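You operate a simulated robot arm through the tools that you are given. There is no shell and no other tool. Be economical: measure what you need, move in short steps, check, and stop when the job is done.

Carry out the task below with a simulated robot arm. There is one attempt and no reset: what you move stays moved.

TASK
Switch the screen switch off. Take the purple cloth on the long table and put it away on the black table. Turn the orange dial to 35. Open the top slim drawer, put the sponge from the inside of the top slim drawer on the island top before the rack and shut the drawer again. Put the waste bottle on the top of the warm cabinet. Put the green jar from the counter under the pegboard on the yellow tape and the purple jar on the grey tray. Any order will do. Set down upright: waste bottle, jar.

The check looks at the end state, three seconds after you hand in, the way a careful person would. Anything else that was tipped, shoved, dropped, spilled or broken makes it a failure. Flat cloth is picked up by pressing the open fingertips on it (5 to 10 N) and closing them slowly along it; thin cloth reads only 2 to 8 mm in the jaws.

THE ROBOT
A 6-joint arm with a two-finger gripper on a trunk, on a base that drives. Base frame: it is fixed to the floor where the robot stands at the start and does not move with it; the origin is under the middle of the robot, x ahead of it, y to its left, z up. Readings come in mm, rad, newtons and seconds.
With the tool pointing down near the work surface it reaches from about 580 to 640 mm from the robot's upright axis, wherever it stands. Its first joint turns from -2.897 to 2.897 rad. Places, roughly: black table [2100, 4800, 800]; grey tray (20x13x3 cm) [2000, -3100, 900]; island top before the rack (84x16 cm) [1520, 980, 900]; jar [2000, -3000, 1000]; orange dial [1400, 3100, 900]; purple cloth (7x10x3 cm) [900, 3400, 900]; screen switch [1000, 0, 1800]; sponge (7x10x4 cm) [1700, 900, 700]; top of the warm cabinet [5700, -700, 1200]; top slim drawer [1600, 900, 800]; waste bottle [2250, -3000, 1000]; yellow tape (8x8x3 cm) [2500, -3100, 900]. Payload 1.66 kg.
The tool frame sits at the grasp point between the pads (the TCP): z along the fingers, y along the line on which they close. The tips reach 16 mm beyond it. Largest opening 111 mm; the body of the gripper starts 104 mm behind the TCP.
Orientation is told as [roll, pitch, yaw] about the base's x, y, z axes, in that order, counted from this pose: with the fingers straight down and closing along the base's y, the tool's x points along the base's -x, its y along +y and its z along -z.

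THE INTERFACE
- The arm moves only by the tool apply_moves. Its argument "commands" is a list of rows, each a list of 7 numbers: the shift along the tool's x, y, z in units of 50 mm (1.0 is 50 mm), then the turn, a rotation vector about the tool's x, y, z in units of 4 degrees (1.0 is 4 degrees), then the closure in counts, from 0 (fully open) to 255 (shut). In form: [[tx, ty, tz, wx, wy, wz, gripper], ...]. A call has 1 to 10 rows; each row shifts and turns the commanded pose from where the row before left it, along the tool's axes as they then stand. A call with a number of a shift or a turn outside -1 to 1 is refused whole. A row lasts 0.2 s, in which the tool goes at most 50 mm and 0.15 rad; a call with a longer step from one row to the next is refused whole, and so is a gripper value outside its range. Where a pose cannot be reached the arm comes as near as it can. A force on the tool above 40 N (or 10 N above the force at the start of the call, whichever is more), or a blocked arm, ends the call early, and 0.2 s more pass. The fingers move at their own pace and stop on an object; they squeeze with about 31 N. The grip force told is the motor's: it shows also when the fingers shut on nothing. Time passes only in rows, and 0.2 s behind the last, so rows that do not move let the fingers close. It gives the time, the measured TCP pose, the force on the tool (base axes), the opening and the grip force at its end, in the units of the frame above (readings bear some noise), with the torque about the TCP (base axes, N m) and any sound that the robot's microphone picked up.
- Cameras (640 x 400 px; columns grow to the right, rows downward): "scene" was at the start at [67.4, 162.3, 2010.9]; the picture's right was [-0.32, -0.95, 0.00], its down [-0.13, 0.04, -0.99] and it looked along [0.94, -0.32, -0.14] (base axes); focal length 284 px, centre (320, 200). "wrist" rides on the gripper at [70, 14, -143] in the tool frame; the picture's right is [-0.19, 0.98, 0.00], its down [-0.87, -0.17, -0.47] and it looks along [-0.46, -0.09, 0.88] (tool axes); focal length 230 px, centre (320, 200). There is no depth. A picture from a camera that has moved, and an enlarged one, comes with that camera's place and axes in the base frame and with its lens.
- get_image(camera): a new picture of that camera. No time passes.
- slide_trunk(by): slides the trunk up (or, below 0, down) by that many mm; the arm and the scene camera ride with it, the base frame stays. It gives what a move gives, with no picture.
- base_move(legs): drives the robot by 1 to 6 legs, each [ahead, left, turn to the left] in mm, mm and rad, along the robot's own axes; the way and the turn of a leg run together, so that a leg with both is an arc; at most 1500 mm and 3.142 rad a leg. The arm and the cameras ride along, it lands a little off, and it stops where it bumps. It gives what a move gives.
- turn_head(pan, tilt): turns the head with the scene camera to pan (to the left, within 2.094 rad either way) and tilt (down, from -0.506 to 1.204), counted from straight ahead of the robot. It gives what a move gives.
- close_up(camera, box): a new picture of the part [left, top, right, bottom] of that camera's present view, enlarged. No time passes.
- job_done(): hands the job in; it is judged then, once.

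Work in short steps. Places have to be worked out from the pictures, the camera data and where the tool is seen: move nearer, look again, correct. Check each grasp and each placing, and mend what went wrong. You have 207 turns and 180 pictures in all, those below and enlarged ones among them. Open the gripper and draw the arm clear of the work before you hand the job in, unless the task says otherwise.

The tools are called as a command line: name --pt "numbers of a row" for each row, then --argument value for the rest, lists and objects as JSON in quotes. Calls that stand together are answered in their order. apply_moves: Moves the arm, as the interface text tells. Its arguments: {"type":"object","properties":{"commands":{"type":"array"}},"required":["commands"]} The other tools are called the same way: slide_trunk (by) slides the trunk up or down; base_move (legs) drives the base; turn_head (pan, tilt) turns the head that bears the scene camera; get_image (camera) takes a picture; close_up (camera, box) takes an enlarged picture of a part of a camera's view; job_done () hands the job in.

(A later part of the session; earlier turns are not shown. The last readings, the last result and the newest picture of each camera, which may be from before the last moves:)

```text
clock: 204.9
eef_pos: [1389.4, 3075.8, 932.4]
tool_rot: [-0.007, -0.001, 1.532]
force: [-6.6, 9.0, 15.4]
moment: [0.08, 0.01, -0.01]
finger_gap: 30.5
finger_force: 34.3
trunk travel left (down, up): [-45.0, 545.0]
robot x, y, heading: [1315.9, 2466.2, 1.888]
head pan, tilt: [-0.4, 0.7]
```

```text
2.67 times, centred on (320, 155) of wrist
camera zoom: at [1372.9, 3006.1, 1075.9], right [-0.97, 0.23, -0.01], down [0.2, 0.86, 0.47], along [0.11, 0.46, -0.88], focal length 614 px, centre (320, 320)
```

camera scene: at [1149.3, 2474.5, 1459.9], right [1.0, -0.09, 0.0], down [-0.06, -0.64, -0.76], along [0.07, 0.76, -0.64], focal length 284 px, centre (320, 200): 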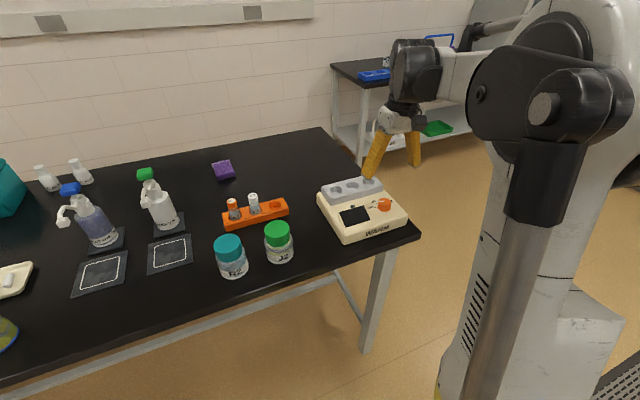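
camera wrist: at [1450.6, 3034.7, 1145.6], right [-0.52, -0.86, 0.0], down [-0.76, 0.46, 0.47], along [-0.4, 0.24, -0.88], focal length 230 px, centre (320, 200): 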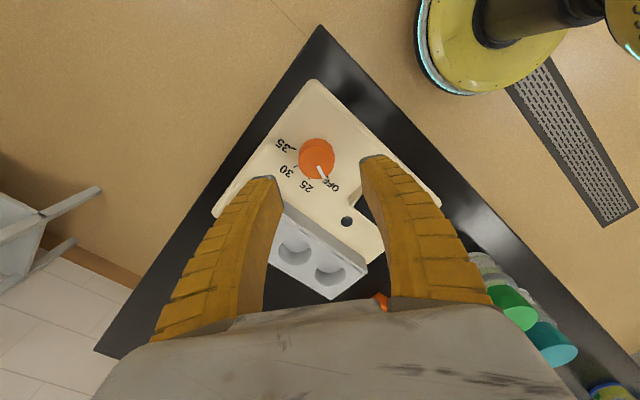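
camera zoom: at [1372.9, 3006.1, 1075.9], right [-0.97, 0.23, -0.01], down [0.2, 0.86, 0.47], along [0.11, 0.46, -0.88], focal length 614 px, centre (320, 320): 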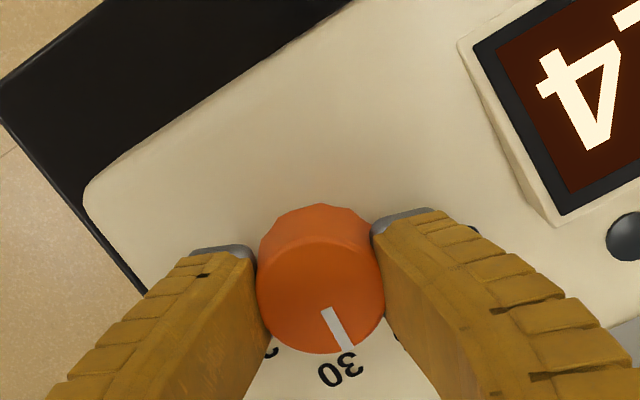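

It turns with the tool and the device has lit up. I release, lift, turn back and take a second grip.

apply_moves --pt "0 0 0 0 0 0 135" --pt "0 0 0 0 0 0 135" --pt "0 0 -0.5 0 0 0 135" --pt "0 0 -0.4 0 0 0 135" --pt "0 0 0 0 0 0 135"

close_up --camera "wrist" --box '[200, 60, 456, 220]'

close_up --camera "scene" --box '[310, 170, 422, 240]'

```text
clock: 206.1
eef_pos: [1391.5, 3076.5, 976.7]
tool_rot: [-0.005, 0.0, 1.53]
force: [0.5, 0.2, 0.1]
moment: [0.04, 0.0, 0.01]
finger_gap: 54.2
finger_force: 1.7
trunk travel left (down, up): [-45.0, 545.0]
robot x, y, heading: [1315.6, 2466.9, 1.88]
head pan, tilt: [-0.4, 0.7]
```

```text
2.50 times, centred on (328, 140) of wrist
camera zoom: at [1374.2, 3007.7, 1120.2], right [-0.97, 0.23, -0.01], down [0.2, 0.86, 0.47], along [0.11, 0.46, -0.88], focal length 575 px, centre (300, 350)
```

zoom: 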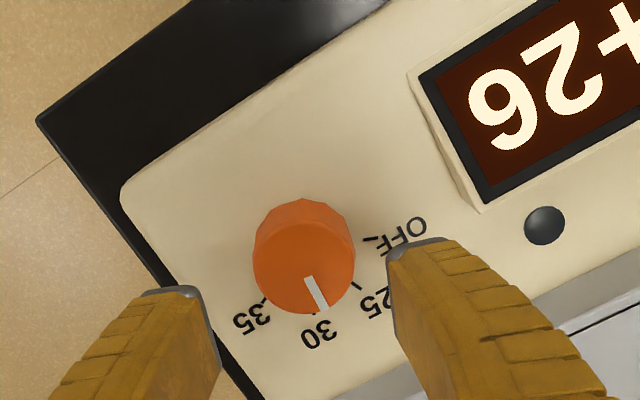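

```text
5.71 times, centred on (366, 205) of scene
camera zoom: at [1149.1, 2474.6, 1459.8], right [1.0, -0.09, 0.0], down [-0.06, -0.64, -0.76], along [0.07, 0.76, -0.64], focal length 1624 px, centre (57, 171)
```

zoom: 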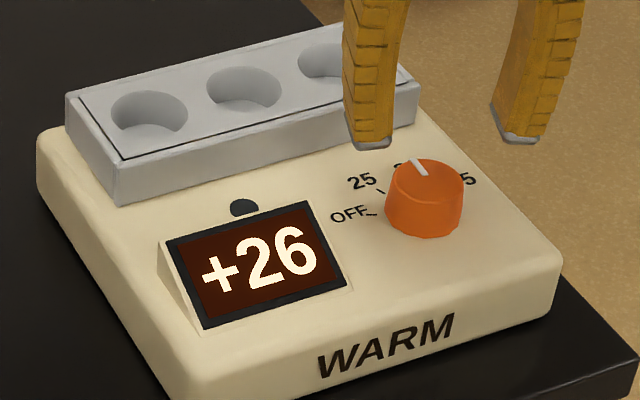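

The pointer now stands just before 30; about 60° more is needed. I turn the open tool back 64°, grip again.

apply_moves --pt "0 0 0 0 0 -1 135" --pt "0 0 0 0 0 -1 135" --pt "0 0 0 0 0 -1 135" --pt "0 0 0 0 0 -1 135" --pt "0 0 0 0 0 -1 135" --pt "0 0 0 0 0 -1 135" --pt "0 0 0 0 0 -1 135" --pt "0 0 0 0 0 -1 135"

apply_moves --pt "0 0 0 0 0 -1 135" --pt "0 0 0 0 0 -1 135" --pt "0 0 0 0 0 -1 135" --pt "0 0 0 0 0 -1 135" --pt "0 0 0 0 0 -1 135" --pt "0 0 0 0 0 -1 135" --pt "0 0 0 0 0 -1 135" --pt "0 0 0 0 0 -1 135"

apply_moves --pt "0 0 0.5 0 0 0 135" --pt "0 0 0.4 0 0 0 135" --pt "0 0 0 0 0 0 255" --pt "0 0 0 0 0 0 255" --pt "0 0 0 0 0 0 255"

```text
clock: 207.9
eef_pos: [1391.0, 3075.6, 976.8]
tool_rot: [-0.005, 0.002, 2.091]
force: [0.0, 0.0, -0.3]
moment: [0.0, -0.02, -0.02]
finger_gap: 54.3
finger_force: 1.8
trunk travel left (down, up): [-45.0, 545.0]
robot x, y, heading: [1319.3, 2466.9, 1.883]
head pan, tilt: [-0.4, 0.7]
```

```text
clock: 209.7
eef_pos: [1390.8, 3076.3, 977.6]
tool_rot: [-0.002, 0.006, 2.649]
force: [0.7, 0.1, 0.4]
moment: [-0.01, 0.0, -0.02]
finger_gap: 54.4
finger_force: 1.1
trunk travel left (down, up): [-45.0, 545.0]
robot x, y, heading: [1315.0, 2464.6, 1.882]
head pan, tilt: [-0.4, 0.7]
```

```text
clock: 210.9
eef_pos: [1390.2, 3076.6, 932.1]
tool_rot: [-0.003, 0.004, 2.649]
force: [-5.2, -4.9, 3.7]
moment: [0.26, 0.31, -0.01]
finger_gap: 30.6
finger_force: 34.4
trunk travel left (down, up): [-45.0, 545.0]
robot x, y, heading: [1317.1, 2464.1, 1.881]
head pan, tilt: [-0.4, 0.7]
```

apply_moves --pt "0 0 0 0 0 1 255" --pt "0 0 0 0 0 1 255" --pt "0 0 0 0 0 1 255" --pt "0 0 0 0 0 1 255" --pt "0 0 0 0 0 1 255" --pt "0 0 0 0 0 1 255" --pt "0 0 0 0 0 1 255" --pt "0 0 0 0 0 1 255"

apply_moves --pt "0 0 0 0 0 1 255" --pt "0 0 0 0 0 1 255" --pt "0 0 0 0 0 1 255" --pt "0 0 0 0 0 1 255" --pt "0 0 0 0 0 1 255" --pt "0 0 0 0 0 1 255" --pt "0 0 0 0 0 1 255"

apply_moves --pt "0 0 0 0 0 0 135" --pt "0 0 0 0 0 0 135" --pt "0 0 -0.5 0 0 0 135" --pt "0 0 -0.4 0 0 0 135"

close_up --camera "wrist" --box '[200, 60, 456, 220]'

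close_up --camera "scene" --box '[310, 170, 422, 240]'

```text
clock: 212.7
eef_pos: [1390.9, 3075.9, 932.2]
tool_rot: [-0.006, 0.005, 2.087]
force: [-6.9, 4.4, 13.2]
moment: [0.04, -0.03, -0.01]
finger_gap: 29.8
finger_force: 33.8
trunk travel left (down, up): [-45.0, 545.0]
robot x, y, heading: [1317.1, 2461.9, 1.881]
head pan, tilt: [-0.4, 0.7]
```

```text
clock: 214.3
eef_pos: [1390.1, 3075.2, 932.3]
tool_rot: [-0.007, 0.001, 1.6]
force: [-9.0, 2.3, 7.9]
moment: [0.19, 0.06, -0.02]
finger_gap: 29.5
finger_force: 34.4
trunk travel left (down, up): [-45.0, 545.0]
robot x, y, heading: [1317.3, 2465.7, 1.887]
head pan, tilt: [-0.4, 0.7]
```

```text
clock: 215.3
eef_pos: [1389.3, 3076.2, 977.1]
tool_rot: [-0.006, 0.003, 1.601]
force: [0.3, 0.7, 0.2]
moment: [0.03, 0.0, -0.01]
finger_gap: 54.4
finger_force: 1.2
trunk travel left (down, up): [-45.0, 545.0]
robot x, y, heading: [1318.4, 2464.2, 1.884]
head pan, tilt: [-0.4, 0.7]
```

```text
2.50 times, centred on (328, 140) of wrist
camera zoom: at [1378.3, 3005.3, 1121.6], right [-0.99, 0.16, -0.01], down [0.14, 0.87, 0.47], along [0.08, 0.47, -0.88], focal length 575 px, centre (300, 350)
```

zoom: 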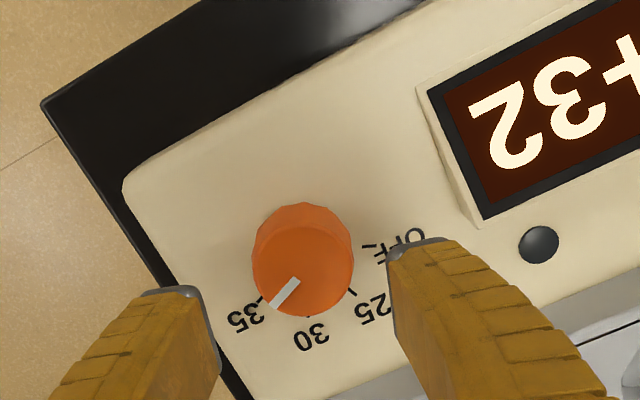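

```text
5.71 times, centred on (366, 205) of scene
camera zoom: at [1149.0, 2474.3, 1459.9], right [1.0, -0.09, 0.0], down [-0.06, -0.64, -0.77], along [0.07, 0.76, -0.64], focal length 1624 px, centre (57, 171)
```

zoom: 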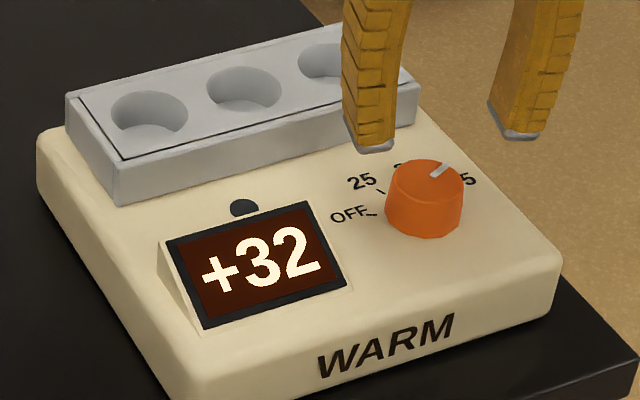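

apply_moves --pt "0 0 -0.4 0 0 0 135" --pt "0 0 0 0 0 0 135" --pt "0 0 0 0 0 0 135" --pt "0 0 0 0 0 0 135" --pt "0 0 0 0 0 0 135" --pt "0 0 0 0 0 0 135" --pt "0 0 0 0 0 0 135" --pt "0 0 0 0 0 0 135" --pt "0 0 0 0 0 0 135" --pt "0 0 0 0 0 0 135"

close_up --camera "wrist" --box '[240, 90, 432, 210]'

```text
clock: 217.5
eef_pos: [1389.2, 3077.0, 998.3]
tool_rot: [-0.005, 0.001, 1.601]
force: [-0.8, -0.3, -1.0]
moment: [0.01, 0.0, -0.03]
finger_gap: 54.4
finger_force: 1.4
trunk travel left (down, up): [-45.0, 545.0]
robot x, y, heading: [1318.3, 2470.2, 1.885]
head pan, tilt: [-0.4, 0.7]
```

```text
3.33 times, centred on (336, 150) of wrist
camera zoom: at [1377.3, 3005.1, 1142.0], right [-0.99, 0.16, -0.01], down [0.14, 0.87, 0.47], along [0.08, 0.46, -0.88], focal length 767 px, centre (267, 367)
```

zoom: 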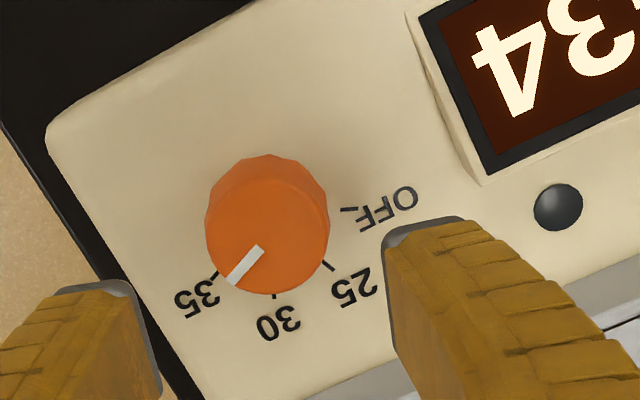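

The display is climbing toward the set value, so where it settles tells the setting. I wait a little.

apply_moves --pt "0 0 0 0 0 0 135" --pt "0 0 0 0 0 0 135" --pt "0 0 0 0 0 0 135" --pt "0 0 0 0 0 0 135" --pt "0 0 0 0 0 0 135" --pt "0 0 0 0 0 0 135" --pt "0 0 0 0 0 0 135" --pt "0 0 0 0 0 0 135" --pt "0 0 0 0 0 0 135" --pt "0 0 0 0 0 0 135"

apply_moves --pt "0 0 0 0 0 0 135" --pt "0 0 0 0 0 0 135" --pt "0 0 0 0 0 0 135" --pt "0 0 0 0 0 0 135" --pt "0 0 0 0 0 0 135" --pt "0 0 0 0 0 0 135" --pt "0 0 0 0 0 0 135" --pt "0 0 0 0 0 0 135" --pt "0 0 0 0 0 0 135" --pt "0 0 0 0 0 0 135"

close_up --camera "scene" --box '[310, 170, 422, 240]'

```text
clock: 219.7
eef_pos: [1389.5, 3075.2, 998.8]
tool_rot: [-0.004, 0.002, 1.601]
force: [-0.2, -0.8, 0.1]
moment: [0.02, 0.01, 0.02]
finger_gap: 54.2
finger_force: 0.9
trunk travel left (down, up): [-45.0, 545.0]
robot x, y, heading: [1317.7, 2466.7, 1.883]
head pan, tilt: [-0.4, 0.7]
```

```text
clock: 221.9
eef_pos: [1389.7, 3074.7, 998.4]
tool_rot: [-0.006, 0.0, 1.601]
force: [-0.5, -0.3, -0.4]
moment: [0.01, -0.03, 0.02]
finger_gap: 54.4
finger_force: 1.5
trunk travel left (down, up): [-45.0, 545.0]
robot x, y, heading: [1313.5, 2467.1, 1.886]
head pan, tilt: [-0.4, 0.7]
```

```text
5.71 times, centred on (366, 205) of scene
camera zoom: at [1149.1, 2474.6, 1459.9], right [1.0, -0.09, 0.0], down [-0.06, -0.64, -0.76], along [0.07, 0.76, -0.64], focal length 1624 px, centre (57, 171)
```

zoom: 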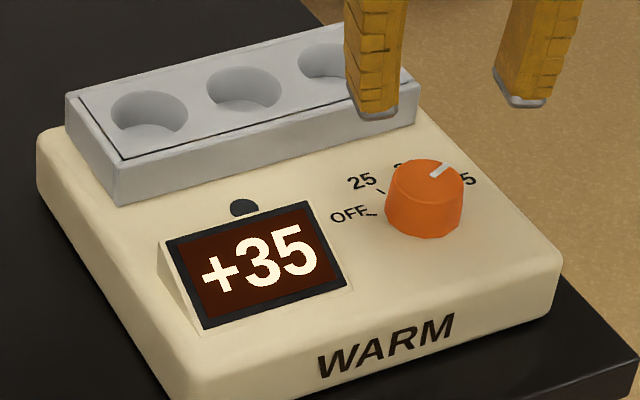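

The display reads +35, so the dial is set. Next the cloth, about [870, 3365, 880], deep on the table: I raise the tool, square its yaw and drive to a place in front of it.

apply_moves --pt "0 0 -0.8 0 0 -1 0" --pt "0 0 -0.8 0 0 -1 0" --pt "0 0 0 0 0 -1 0" --pt "0 0 0 0 0 -1 0"

base_move --legs '[[0, 247, 0], [100, 0, 0]]'

turn_head --pan -0.2 --tilt 0.5

get_image --camera "scene"

```text
clock: 222.9
eef_pos: [1389.7, 3075.2, 1077.9]
tool_rot: [-0.006, 0.003, 1.88]
force: [0.0, 0.7, 0.4]
moment: [-0.08, -0.03, -0.06]
finger_gap: 110.8
finger_force: 0.1
trunk travel left (down, up): [-45.0, 545.0]
robot x, y, heading: [1313.7, 2467.0, 1.881]
head pan, tilt: [-0.4, 0.7]
```

```text
clock: 225.5
eef_pos: [1123.2, 3095.1, 1076.7]
tool_rot: [-0.005, 0.003, 1.883]
force: [0.3, -0.3, -0.1]
moment: [0.0, 0.02, -0.04]
finger_gap: 111.1
finger_force: 0.1
trunk travel left (down, up): [-45.0, 545.0]
robot x, y, heading: [1051.1, 2486.2, 1.884]
head pan, tilt: [-0.4, 0.7]
```

```text
clock: 226.2
eef_pos: [1123.0, 3094.8, 1078.4]
tool_rot: [-0.005, 0.005, 1.884]
force: [0.1, -0.7, -1.3]
moment: [0.0, 0.02, -0.01]
finger_gap: 110.7
finger_force: 0.1
trunk travel left (down, up): [-45.0, 545.0]
robot x, y, heading: [1051.8, 2484.6, 1.884]
head pan, tilt: [-0.201, 0.499]
```

```text
91 pictures are left
camera scene: at [866.5, 2499.3, 1477.5], right [0.99, 0.11, 0.0], down [0.05, -0.48, -0.88], along [-0.1, 0.87, -0.48], focal length 284 px, centre (320, 200)
```

scene: 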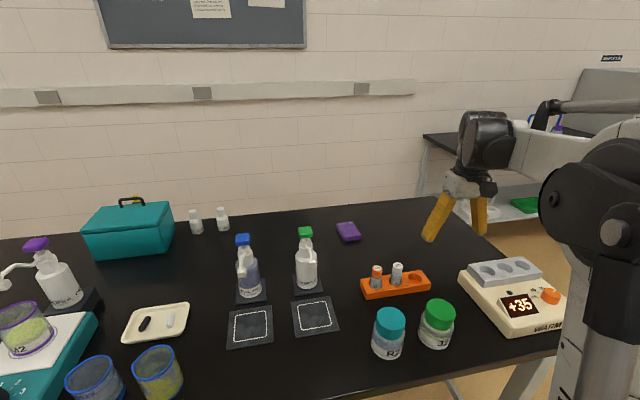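

The cloth is confirmed at [870, 3360]. I tilt the tool forward to extend its reach, staying high above the tubes and jars.

apply_moves --pt "-0.36 0.28 0 0 -1 0 0" --pt "-0.359 0.28 0.025 0 -1 0 0" --pt "-0.356 0.28 0.05 0 -1 0 0" --pt "-0.352 0.28 0.075 0 -1 0 0" --pt "-0.346 0.28 0.099 0 -1 0 0" --pt "-0.338 0.28 0.123 0 -1 0 0" --pt "-0.329 0.28 0.146 0 -1 0 0" --pt "-0.318 0.28 0.169 0 -1 0 0" --pt "-0.305 0.28 0.191 0 -1 0 0" --pt "-0.291 0.28 0.212 0 -1 0 0"

get_image --camera "wrist"

```text
clock: 228.4
eef_pos: [935.3, 3221.9, 1075.8]
tool_rot: [-0.004, -0.696, 1.889]
force: [0.2, 0.1, -0.2]
moment: [0.01, 0.03, 0.01]
finger_gap: 110.7
finger_force: 0.1
trunk travel left (down, up): [-45.0, 545.0]
robot x, y, heading: [1054.0, 2485.0, 1.889]
head pan, tilt: [-0.201, 0.499]
```

```text
90 pictures are left
camera wrist: at [966.8, 3079.7, 1143.0], right [-0.98, -0.16, 0.12], down [0.04, 0.39, 0.92], along [-0.2, 0.9, -0.38], focal length 230 px, centre (320, 200)
```

wrist: 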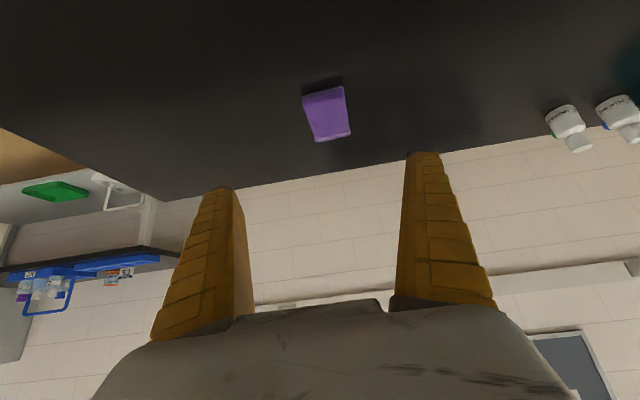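

No limit met at 740 mm ahead. I extend by arm alone over the cloth, still 180 mm above it.

apply_moves --pt "-0.383 0.06 0.321 0 0 0 0" --pt "-0.383 0.06 0.321 0 0 0 0" --pt "-0.383 0.06 0.321 0 0 0 0" --pt "-0.383 0.06 0.321 0 0 0 0" --pt "-0.383 0.06 0.321 0 0 0 0"

apply_moves --pt "0.321 0 0.383 0 0 0 0" --pt "0.321 0 0.383 0 0 0 0" --pt "0.321 0 0.383 0 0 0 0"

get_image --camera "wrist"

get_image --camera "scene"

```text
clock: 229.6
eef_pos: [879.7, 3336.4, 1074.5]
tool_rot: [-0.008, -0.695, 1.885]
force: [0.1, -0.4, 0.0]
moment: [0.0, -0.02, 0.0]
finger_gap: 111.1
finger_force: 0.1
trunk travel left (down, up): [-45.0, 545.0]
robot x, y, heading: [1050.1, 2483.0, 1.886]
head pan, tilt: [-0.201, 0.499]
```

```text
clock: 230.4
eef_pos: [883.0, 3336.1, 999.9]
tool_rot: [-0.008, -0.694, 1.889]
force: [-0.1, -0.1, 0.4]
moment: [0.01, 0.02, 0.01]
finger_gap: 110.6
finger_force: 0.0
trunk travel left (down, up): [-45.0, 545.0]
robot x, y, heading: [1051.2, 2485.0, 1.883]
head pan, tilt: [-0.201, 0.499]
```

```text
89 pictures are left
camera wrist: at [914.0, 3193.6, 1066.0], right [-0.98, -0.16, 0.12], down [0.04, 0.39, 0.92], along [-0.2, 0.9, -0.38], focal length 230 px, centre (320, 200)
```

wrist: 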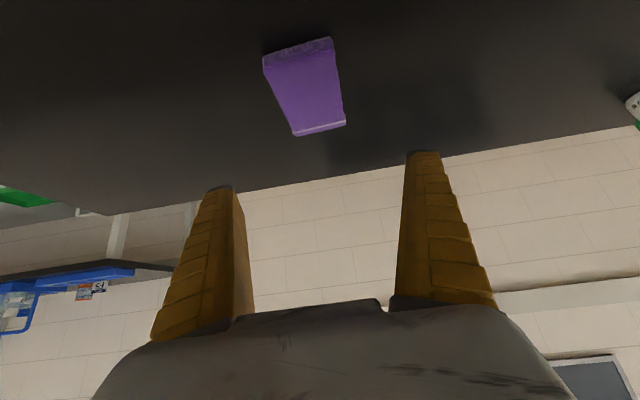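

```text
88 pictures are left
camera scene: at [866.5, 2499.3, 1477.6], right [0.99, 0.11, 0.0], down [0.05, -0.48, -0.88], along [-0.1, 0.87, -0.48], focal length 284 px, centre (320, 200)
```

scene: 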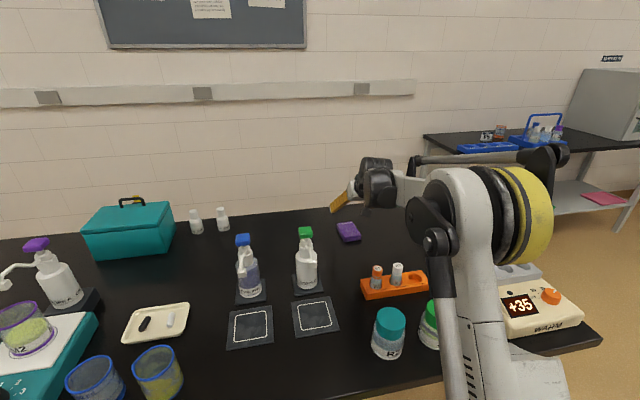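

The cloth lies centred just below, 55–70 mm wide across the fingers. I narrow the fingers to about 50 mm and lower to ~40 mm above it.

apply_moves --pt "-0.08 0.05 0.06 0 0 0 146" --pt "0.321 0 0.383 0 0 0 146" --pt "0.321 0 0.383 0 0 0 146" --pt "0.13 0 0.153 0 0 0 146"

get_image --camera "wrist"

close_up --camera "scene" --box '[300, 180, 428, 260]'

```text
clock: 231.4
eef_pos: [879.7, 3340.5, 939.7]
tool_rot: [-0.007, -0.695, 1.889]
force: [0.6, 0.4, 0.0]
moment: [-0.04, -0.04, -0.02]
finger_gap: 49.7
finger_force: 1.3
trunk travel left (down, up): [-45.0, 545.0]
robot x, y, heading: [1051.9, 2489.2, 1.881]
head pan, tilt: [-0.201, 0.499]
```

```text
87 pictures are left
camera wrist: at [911.6, 3197.9, 1006.0], right [-0.98, -0.16, 0.12], down [0.04, 0.39, 0.92], along [-0.2, 0.9, -0.38], focal length 230 px, centre (320, 200)
```

wrist: 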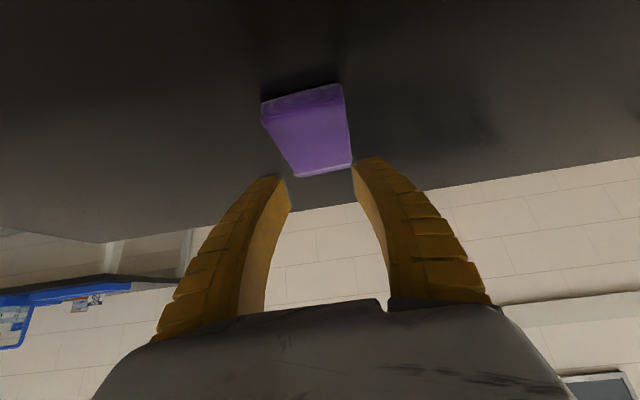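

```text
5.00 times, centred on (364, 220) of scene
camera zoom: at [866.4, 2499.4, 1477.6], right [0.99, 0.11, 0.0], down [0.05, -0.48, -0.88], along [-0.1, 0.87, -0.48], focal length 1421 px, centre (100, 100)
```

zoom: 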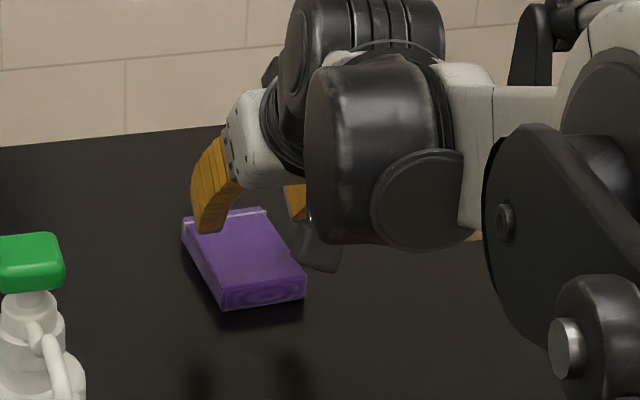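

The cloth is a folded pad ~30 mm thick, so I can take it by its sides. I open to 86 mm and lower the tips beside it.

apply_moves --pt "0 0 0 0 0 0 55" --pt "0 0 0 0 0 0 55" --pt "0.193 0 0.23 0 0 0 55" --pt "0.129 0 0.153 0 0 0 55" --pt "0.129 0 0.153 0 0 0 55" --pt "0.064 0 0.077 0 0 0 55"

get_image --camera "wrist"

close_up --camera "scene" --box '[300, 180, 428, 260]'

```text
clock: 232.8
eef_pos: [880.8, 3341.9, 899.9]
tool_rot: [-0.007, -0.695, 1.888]
force: [0.5, -0.7, -0.5]
moment: [-0.02, 0.01, 0.02]
finger_gap: 88.3
finger_force: 0.3
trunk travel left (down, up): [-45.0, 545.0]
robot x, y, heading: [1051.1, 2483.8, 1.892]
head pan, tilt: [-0.201, 0.499]
```

```text
85 pictures are left
camera wrist: at [911.4, 3198.5, 966.9], right [-0.98, -0.16, 0.12], down [0.04, 0.39, 0.92], along [-0.2, 0.9, -0.38], focal length 230 px, centre (320, 200)
```

wrist: 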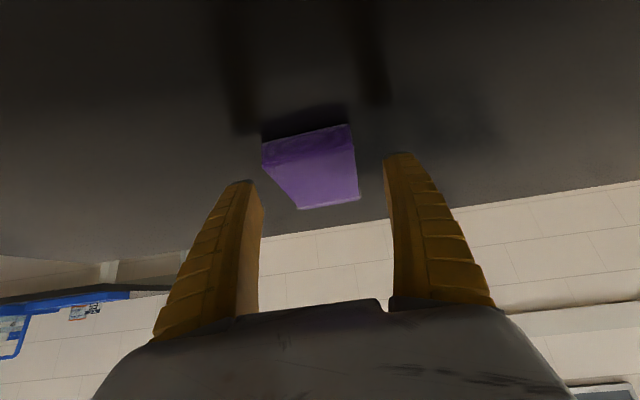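

```text
5.00 times, centred on (364, 220) of scene
camera zoom: at [866.5, 2499.4, 1477.6], right [0.99, 0.11, 0.0], down [0.05, -0.48, -0.88], along [-0.1, 0.87, -0.48], focal length 1421 px, centre (100, 100)
```

zoom: 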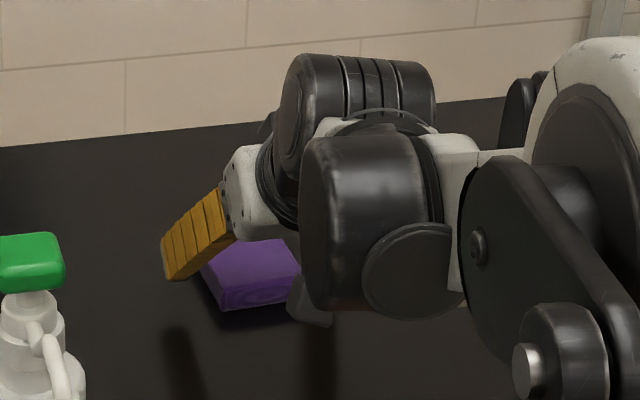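

apply_moves --pt "0.051 0 0.061 0 0 0 55" --pt "0.051 0 0.061 0 0 0 55" --pt "0.051 0 0.061 0 0 0 55" --pt "0.051 0 0.061 0 0 0 55" --pt "0.051 0 0.061 0 0 0 55"

get_image --camera "wrist"

```text
clock: 234.0
eef_pos: [880.6, 3341.4, 882.3]
tool_rot: [-0.008, -0.695, 1.888]
force: [0.3, -0.8, 0.5]
moment: [0.01, -0.02, 0.03]
finger_gap: 88.2
finger_force: 0.5
trunk travel left (down, up): [-45.0, 545.0]
robot x, y, heading: [1048.8, 2484.8, 1.888]
head pan, tilt: [-0.201, 0.499]
```

```text
83 pictures are left
camera wrist: at [912.4, 3198.6, 947.8], right [-0.98, -0.16, 0.12], down [0.04, 0.39, 0.92], along [-0.2, 0.9, -0.38], focal length 230 px, centre (320, 200)
```

wrist: 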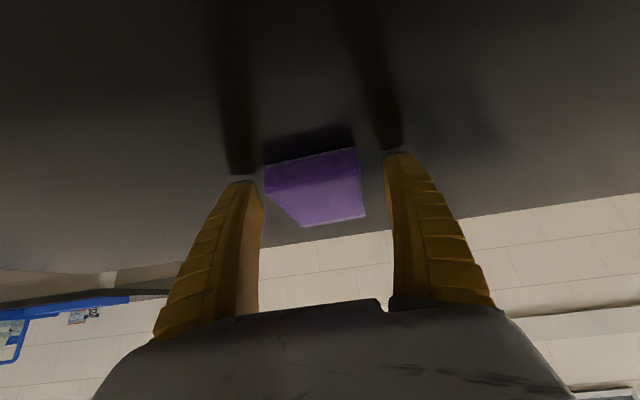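

The finger shadows meet the tips, so they are a few millimetres above the table and beside the pad. I close.

apply_moves --pt "0.03 0 0.035 0 0 0 55" --pt "0 0 0 0 0 0 100" --pt "0 0 0 0 0 0 140" --pt "0 0 0 0 0 0 180" --pt "0 0 0 0 0 0 220" --pt "0 0 0 0 0 0 255" --pt "0 0 0 0 0 0 255"

get_image --camera "wrist"

```text
clock: 235.6
eef_pos: [880.4, 3340.5, 879.7]
tool_rot: [-0.007, -0.696, 1.889]
force: [-0.7, -0.6, 0.8]
moment: [0.02, 0.06, 0.0]
finger_gap: 62.9
finger_force: 31.1
trunk travel left (down, up): [-45.0, 545.0]
robot x, y, heading: [1052.1, 2484.0, 1.883]
head pan, tilt: [-0.201, 0.499]
```

```text
82 pictures are left
camera wrist: at [912.0, 3198.6, 945.5], right [-0.98, -0.16, 0.12], down [0.04, 0.39, 0.92], along [-0.2, 0.9, -0.38], focal length 230 px, centre (320, 200)
```

wrist: 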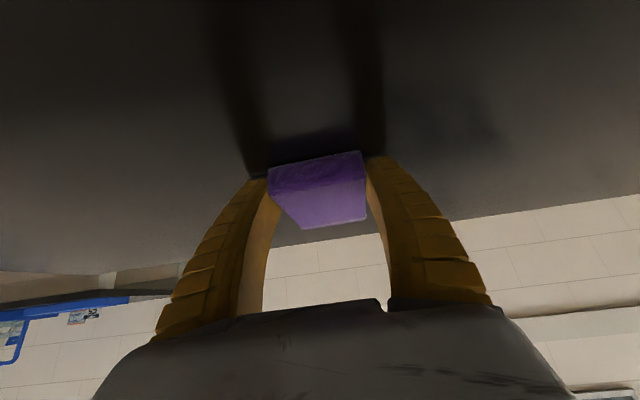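

Gripped at 63 mm with full grip force. I lift straight up and check.

apply_moves --pt "-0.129 0 -0.153 0 0 0 255" --pt "-0.257 0 -0.306 0 0 0 255" --pt "-0.45 0 -0.536 0 0 0 255" --pt "-0.45 0 -0.536 0 0 0 255" --pt "-0.45 0 -0.536 0 0 0 255" --pt "-0.45 0 -0.536 0 0 0 255"

get_image --camera "wrist"

```text
clock: 237.0
eef_pos: [878.7, 3343.2, 1047.6]
tool_rot: [-0.008, -0.695, 1.887]
force: [0.4, 0.4, 0.4]
moment: [-0.04, 0.0, 0.0]
finger_gap: 62.7
finger_force: 31.3
trunk travel left (down, up): [-45.0, 545.0]
robot x, y, heading: [1051.6, 2486.0, 1.885]
head pan, tilt: [-0.201, 0.499]
```

```text
81 pictures are left
camera wrist: at [910.3, 3200.7, 1113.9], right [-0.98, -0.16, 0.12], down [0.04, 0.39, 0.92], along [-0.2, 0.9, -0.38], focal length 230 px, centre (320, 200)
```

wrist: 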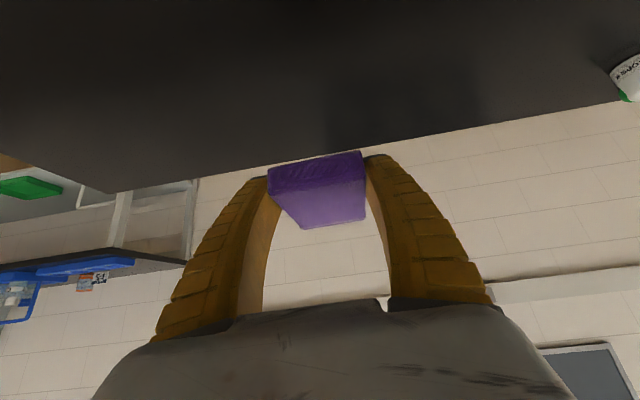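

The pad is held and lifted. I retract the arm, drive back and to the right past the table, and look at the black table.

apply_moves --pt "0.3 0 -0.45 0 0 0 255" --pt "0.383 0 -0.321 0 0 0 255" --pt "0.383 0 -0.321 0 0 0 255" --pt "0.383 0 -0.321 0 0 0 255" --pt "0.383 0 -0.321 0 0 0 255" --pt "0.383 0 -0.321 0 0 0 255"

base_move --legs '[[-200, 0, 0], [0, -1250, 0]]'

turn_head --pan 0.1 --tilt 0.4

get_image --camera "scene"

```text
clock: 238.4
eef_pos: [926.0, 3199.8, 1057.5]
tool_rot: [-0.006, -0.695, 1.886]
force: [-0.1, 0.2, 0.5]
moment: [0.01, 0.0, 0.0]
finger_gap: 62.7
finger_force: 30.8
trunk travel left (down, up): [-45.0, 545.0]
robot x, y, heading: [1050.2, 2488.6, 1.888]
head pan, tilt: [-0.201, 0.499]
```

```text
clock: 245.8
eef_pos: [2166.9, 3389.1, 1057.7]
tool_rot: [-0.007, -0.695, 1.881]
force: [0.6, -0.2, -0.4]
moment: [-0.05, 0.04, 0.02]
finger_gap: 62.6
finger_force: 30.5
trunk travel left (down, up): [-45.0, 545.0]
robot x, y, heading: [2286.8, 2677.0, 1.881]
head pan, tilt: [-0.201, 0.499]
```

```text
clock: 246.6
eef_pos: [2166.9, 3389.7, 1057.7]
tool_rot: [-0.007, -0.694, 1.881]
force: [0.4, -0.2, 0.0]
moment: [-0.01, 0.02, -0.01]
finger_gap: 62.8
finger_force: 30.7
trunk travel left (down, up): [-45.0, 545.0]
robot x, y, heading: [2286.9, 2670.7, 1.876]
head pan, tilt: [0.099, 0.4]
```

```text
80 pictures are left
camera scene: at [2076.3, 2683.9, 1486.7], right [0.92, 0.4, 0.0], down [0.15, -0.36, -0.92], along [-0.37, 0.85, -0.39], focal length 284 px, centre (320, 200)
```

scene: 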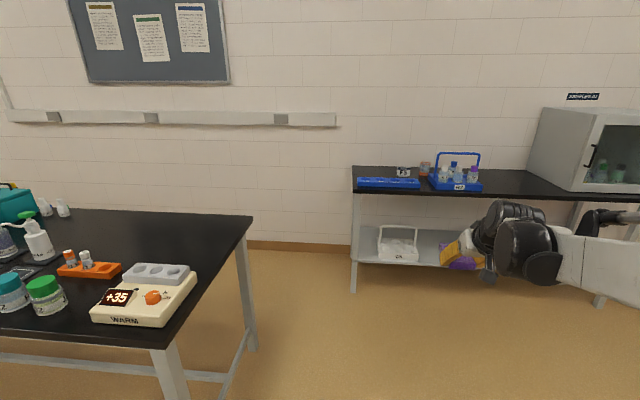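

The black table's front edge is about n-wise 1.84 m ahead, with free space right of the blue caddy. I drive right and ahead and look again.

base_move --legs '[[0, -760, 0.007], [750, 0, 0]]'

get_image --camera "scene"

get_image --camera "wrist"

```text
clock: 254.4
eef_pos: [2679.7, 4328.9, 1056.8]
tool_rot: [-0.006, -0.695, 1.88]
force: [-0.5, 0.4, -0.4]
moment: [0.01, 0.03, -0.01]
finger_gap: 62.6
finger_force: 31.2
trunk travel left (down, up): [-45.0, 545.0]
robot x, y, heading: [2801.6, 3612.4, 1.875]
head pan, tilt: [0.099, 0.4]
```

```text
79 pictures are left
camera scene: at [2587.6, 3624.5, 1486.7], right [0.92, 0.4, 0.0], down [0.15, -0.36, -0.92], along [-0.36, 0.85, -0.39], focal length 284 px, centre (320, 200)
```

scene: 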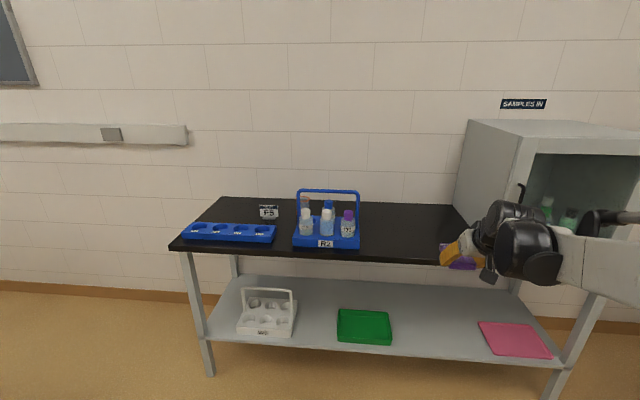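

```text
78 pictures are left
camera wrist: at [2710.5, 4187.1, 1123.8], right [-0.98, -0.15, 0.12], down [0.05, 0.39, 0.92], along [-0.19, 0.91, -0.38], focal length 230 px, centre (320, 200)
```

wrist: 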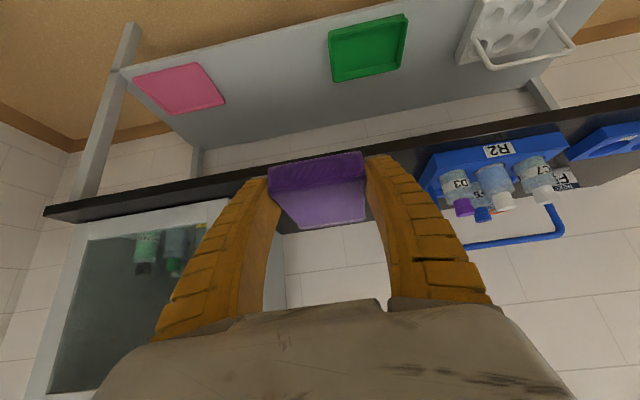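

The space between the caddy and the incubator is free; target about along-front n 3800. I drive ahead 480 mm.

base_move --legs '[[490, 25, 0.007]]'

get_image --camera "scene"

get_image --camera "wrist"

```text
clock: 257.3
eef_pos: [2500.7, 4785.6, 1057.4]
tool_rot: [-0.007, -0.696, 1.889]
force: [0.2, -0.8, -1.0]
moment: [0.02, 0.0, 0.02]
finger_gap: 62.8
finger_force: 30.8
trunk travel left (down, up): [-45.0, 545.0]
robot x, y, heading: [2624.4, 4070.1, 1.884]
head pan, tilt: [0.099, 0.4]
```

```text
77 pictures are left
camera scene: at [2414.4, 4079.9, 1486.7], right [0.92, 0.4, 0.0], down [0.16, -0.36, -0.92], along [-0.37, 0.84, -0.39], focal length 284 px, centre (320, 200)
```

scene: 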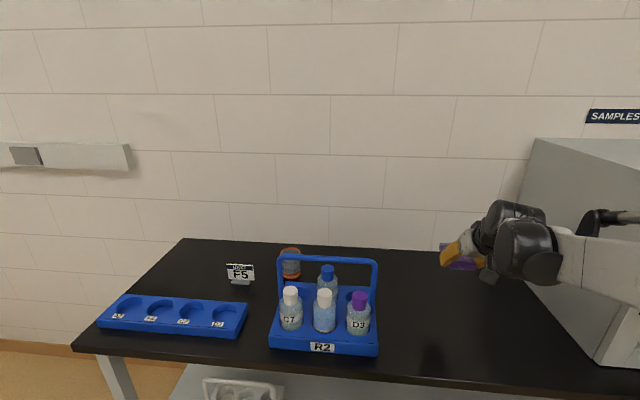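

```text
76 pictures are left
camera wrist: at [2533.3, 4643.3, 1123.8], right [-0.98, -0.16, 0.12], down [0.04, 0.39, 0.92], along [-0.19, 0.9, -0.38], focal length 230 px, centre (320, 200)
```

wrist: 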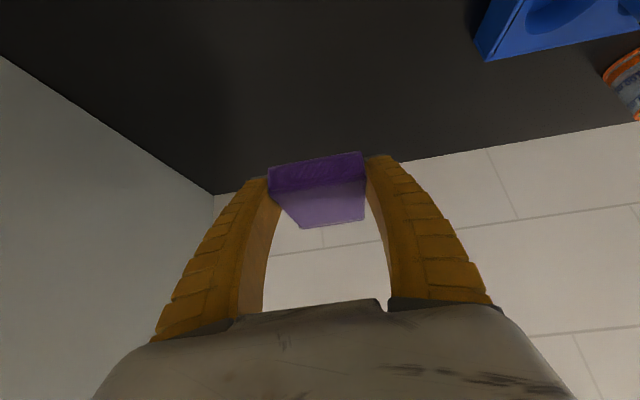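

Clear all round. I lower it straight down.

apply_moves --pt "0.514 0 0.613 0 0 0 255" --pt "0.514 0 0.613 0 0 0 255" --pt "0.514 0 0.613 0 0 0 255" --pt "0.514 0 0.613 0 0 0 255"

get_image --camera "wrist"

close_up --camera "scene" --box '[380, 200, 604, 340]'

```text
clock: 258.3
eef_pos: [2503.2, 4784.3, 898.6]
tool_rot: [-0.008, -0.696, 1.887]
force: [-0.9, -0.1, 0.6]
moment: [0.02, -0.03, -0.04]
finger_gap: 62.5
finger_force: 30.9
trunk travel left (down, up): [-45.0, 545.0]
robot x, y, heading: [2625.5, 4068.2, 1.884]
head pan, tilt: [0.099, 0.4]
```

```text
75 pictures are left
camera wrist: at [2533.8, 4641.3, 964.2], right [-0.98, -0.16, 0.12], down [0.04, 0.39, 0.92], along [-0.19, 0.9, -0.38], focal length 230 px, centre (320, 200)
```

wrist: 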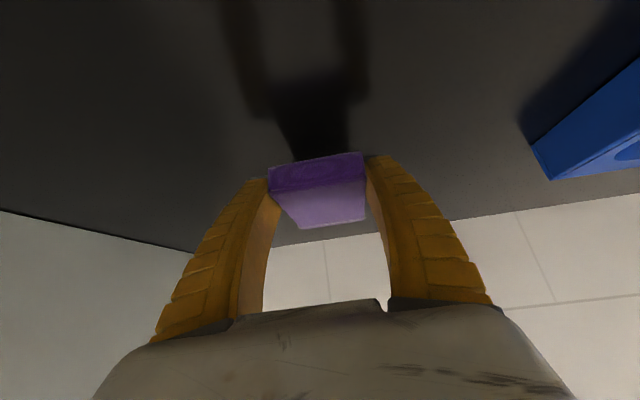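

```text
2.86 times, centred on (492, 270) of scene
camera zoom: at [2414.4, 4079.9, 1486.7], right [0.92, 0.4, 0.0], down [0.16, -0.36, -0.92], along [-0.37, 0.84, -0.39], focal length 812 px, centre (-171, 0)
```

zoom: 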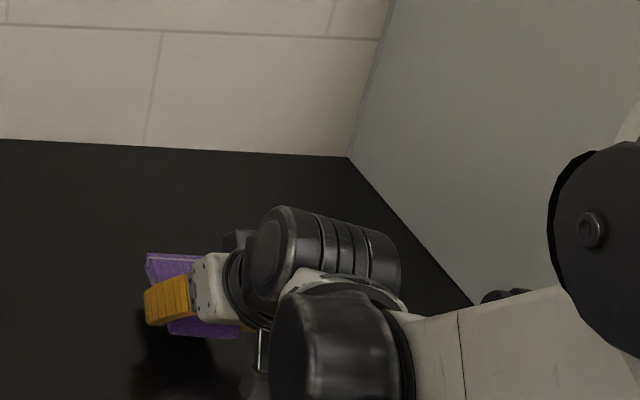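

apply_moves --pt "0.193 0 0.23 0 0 0 255" --pt "0.193 0 0.23 0 0 0 255" --pt "0.129 0 0.153 0 0 0 255"

get_image --camera "wrist"

```text
clock: 259.1
eef_pos: [2502.4, 4784.0, 869.0]
tool_rot: [-0.008, -0.709, 1.885]
force: [1.5, -8.8, 27.3]
moment: [-0.55, 0.03, 0.26]
finger_gap: 63.6
finger_force: 31.2
trunk travel left (down, up): [-45.0, 545.0]
robot x, y, heading: [2625.0, 4072.5, 1.884]
head pan, tilt: [0.099, 0.4]
stopped in row 3: the force on the tool passed its limit at 52 N (the readings are from after the stop); the commanded pose is now the measured one
```

```text
73 pictures are left
camera wrist: at [2533.7, 4640.8, 932.7], right [-0.98, -0.16, 0.12], down [0.05, 0.38, 0.92], along [-0.19, 0.91, -0.37], focal length 230 px, centre (320, 200)
```

wrist: 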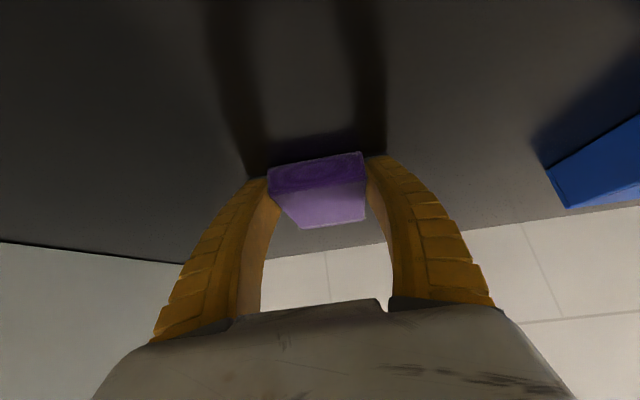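

Contact with the black table at z≈869, the pad lies down. I release and lift away.

apply_moves --pt "0 0 0 0 0 0 180" --pt "0 0 0 0 0 0 60" --pt "0 0 0 0 0 0 30" --pt "-0.2 0 -0.23 0 0 0 30" --pt "-0.514 0 -0.613 0 0 0 30" --pt "-0.514 0 -0.613 0 0 0 30" --pt "-0.514 0 -0.613 0 0 0 30" --pt "-0.514 0 -0.613 0 0 0 30"

get_image --camera "wrist"

```text
clock: 260.9
eef_pos: [2501.3, 4788.1, 1042.6]
tool_rot: [-0.006, -0.704, 1.884]
force: [0.4, 0.1, 0.4]
moment: [-0.03, 0.01, -0.01]
finger_gap: 98.5
finger_force: 0.1
trunk travel left (down, up): [-45.0, 545.0]
robot x, y, heading: [2627.7, 4073.0, 1.887]
head pan, tilt: [0.099, 0.4]
```

```text
72 pictures are left
camera wrist: at [2533.6, 4644.2, 1106.4], right [-0.98, -0.16, 0.12], down [0.05, 0.39, 0.92], along [-0.19, 0.91, -0.37], focal length 230 px, centre (320, 200)
```

wrist: 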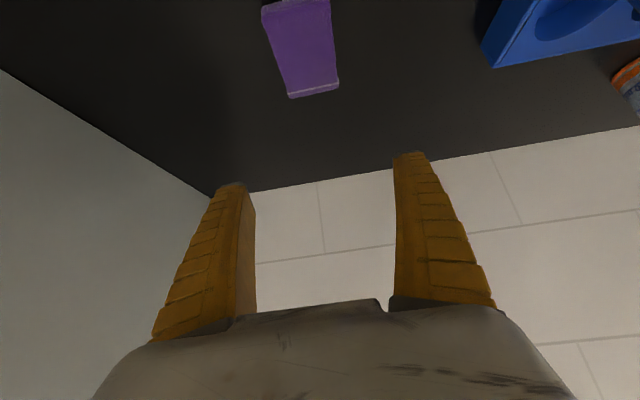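

The cloth lies on the black table. I back away, turn round toward the island side and set the tool upright for the long drive to the pegboard counter.

base_move --legs '[[-1310, 0, 0], [0, 0, 3.14]]'

apply_moves --pt "0.23 0 -0.193 0 1 0 0" --pt "0.243 0 -0.176 0 1 0 0" --pt "0.254 0 -0.159 0 1 0 0" --pt "0.265 0 -0.141 0 1 0 0" --pt "0.274 0 -0.122 0 1 0 0" --pt "0.282 0 -0.103 0 1 0 0" --pt "0.288 0 -0.083 0 1 0 0" --pt "0.293 0 -0.062 0 1 0 0" --pt "0.297 0 -0.042 0 1 0 0" --pt "0.299 0 -0.021 0 1 0 0"

base_move --legs '[[0, -1500, 0], [0, -1500, 0], [0, -800, 0]]'

```text
clock: 274.6
eef_pos: [3085.1, 2108.9, 1040.7]
tool_rot: [-0.006, -0.705, -1.343]
force: [0.2, 0.1, -0.6]
moment: [0.01, -0.03, 0.0]
finger_gap: 98.5
finger_force: 0.3
trunk travel left (down, up): [-45.0, 545.0]
robot x, y, heading: [3024.8, 2835.2, -1.344]
head pan, tilt: [0.099, 0.4]
```

```text
clock: 276.8
eef_pos: [3052.6, 2256.0, 1039.3]
tool_rot: [-0.005, -0.005, -1.35]
force: [0.8, -0.7, 0.1]
moment: [0.02, 0.0, 0.01]
finger_gap: 111.0
finger_force: 0.0
trunk travel left (down, up): [-45.0, 545.0]
robot x, y, heading: [3025.4, 2830.0, -1.347]
head pan, tilt: [0.099, 0.4]
```

```text
clock: 295.2
eef_pos: [-639.5, 1333.7, 1040.6]
tool_rot: [-0.004, -0.006, -1.318]
force: [0.3, 0.1, -0.2]
moment: [0.0, 0.05, 0.02]
finger_gap: 110.8
finger_force: 0.0
trunk travel left (down, up): [-45.0, 545.0]
robot x, y, heading: [-684.6, 1914.7, -1.311]
head pan, tilt: [0.099, 0.4]
```

base_move --legs '[[0, 0, 0.052], [1500, 0, 0], [1500, 0, 0], [900, 0, 0]]'

turn_head --pan 0.5 --tilt 0.3

get_image --camera "scene"

```text
clock: 314.6
eef_pos: [688.6, -2370.6, 1038.7]
tool_rot: [-0.005, -0.004, -1.239]
force: [0.1, 0.1, 0.3]
moment: [-0.01, 0.03, 0.01]
finger_gap: 110.9
finger_force: 0.0
trunk travel left (down, up): [-45.0, 545.0]
robot x, y, heading: [594.9, -1798.9, -1.233]
head pan, tilt: [0.099, 0.4]
```

```text
clock: 315.4
eef_pos: [688.7, -2372.0, 1041.1]
tool_rot: [-0.005, -0.005, -1.238]
force: [0.2, 0.3, 0.4]
moment: [0.0, 0.03, 0.03]
finger_gap: 110.7
finger_force: 0.1
trunk travel left (down, up): [-45.0, 545.0]
robot x, y, heading: [599.1, -1800.5, -1.232]
head pan, tilt: [0.499, 0.3]
```

```text
71 pictures are left
camera scene: at [838.7, -1777.5, 1496.0], right [-0.67, -0.74, 0.0], down [-0.22, 0.2, -0.96], along [0.71, -0.64, -0.3], focal length 284 px, centre (320, 200)
```

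scene: 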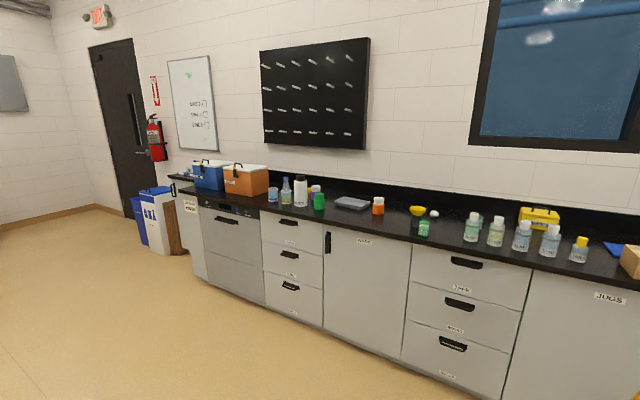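

close_up --camera "scene" --box '[250, 160, 410, 260]'

close_up --camera "scene" --box '[380, 180, 600, 290]'

```text
4.00 times, centred on (330, 210) of scene
camera zoom: at [838.7, -1777.5, 1496.0], right [-0.67, -0.74, 0.0], down [-0.22, 0.2, -0.96], along [0.71, -0.64, -0.3], focal length 1137 px, centre (280, 160)
```

zoom: 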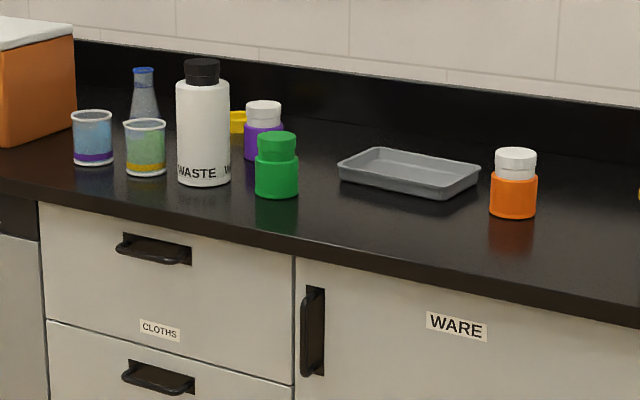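

```text
2.91 times, centred on (490, 235) of scene
camera zoom: at [838.7, -1777.5, 1496.0], right [-0.67, -0.74, 0.0], down [-0.22, 0.2, -0.96], along [0.71, -0.64, -0.3], focal length 827 px, centre (-174, 98)
```

zoom: 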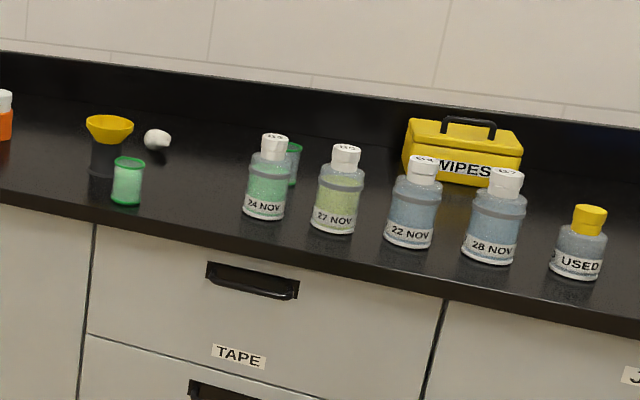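

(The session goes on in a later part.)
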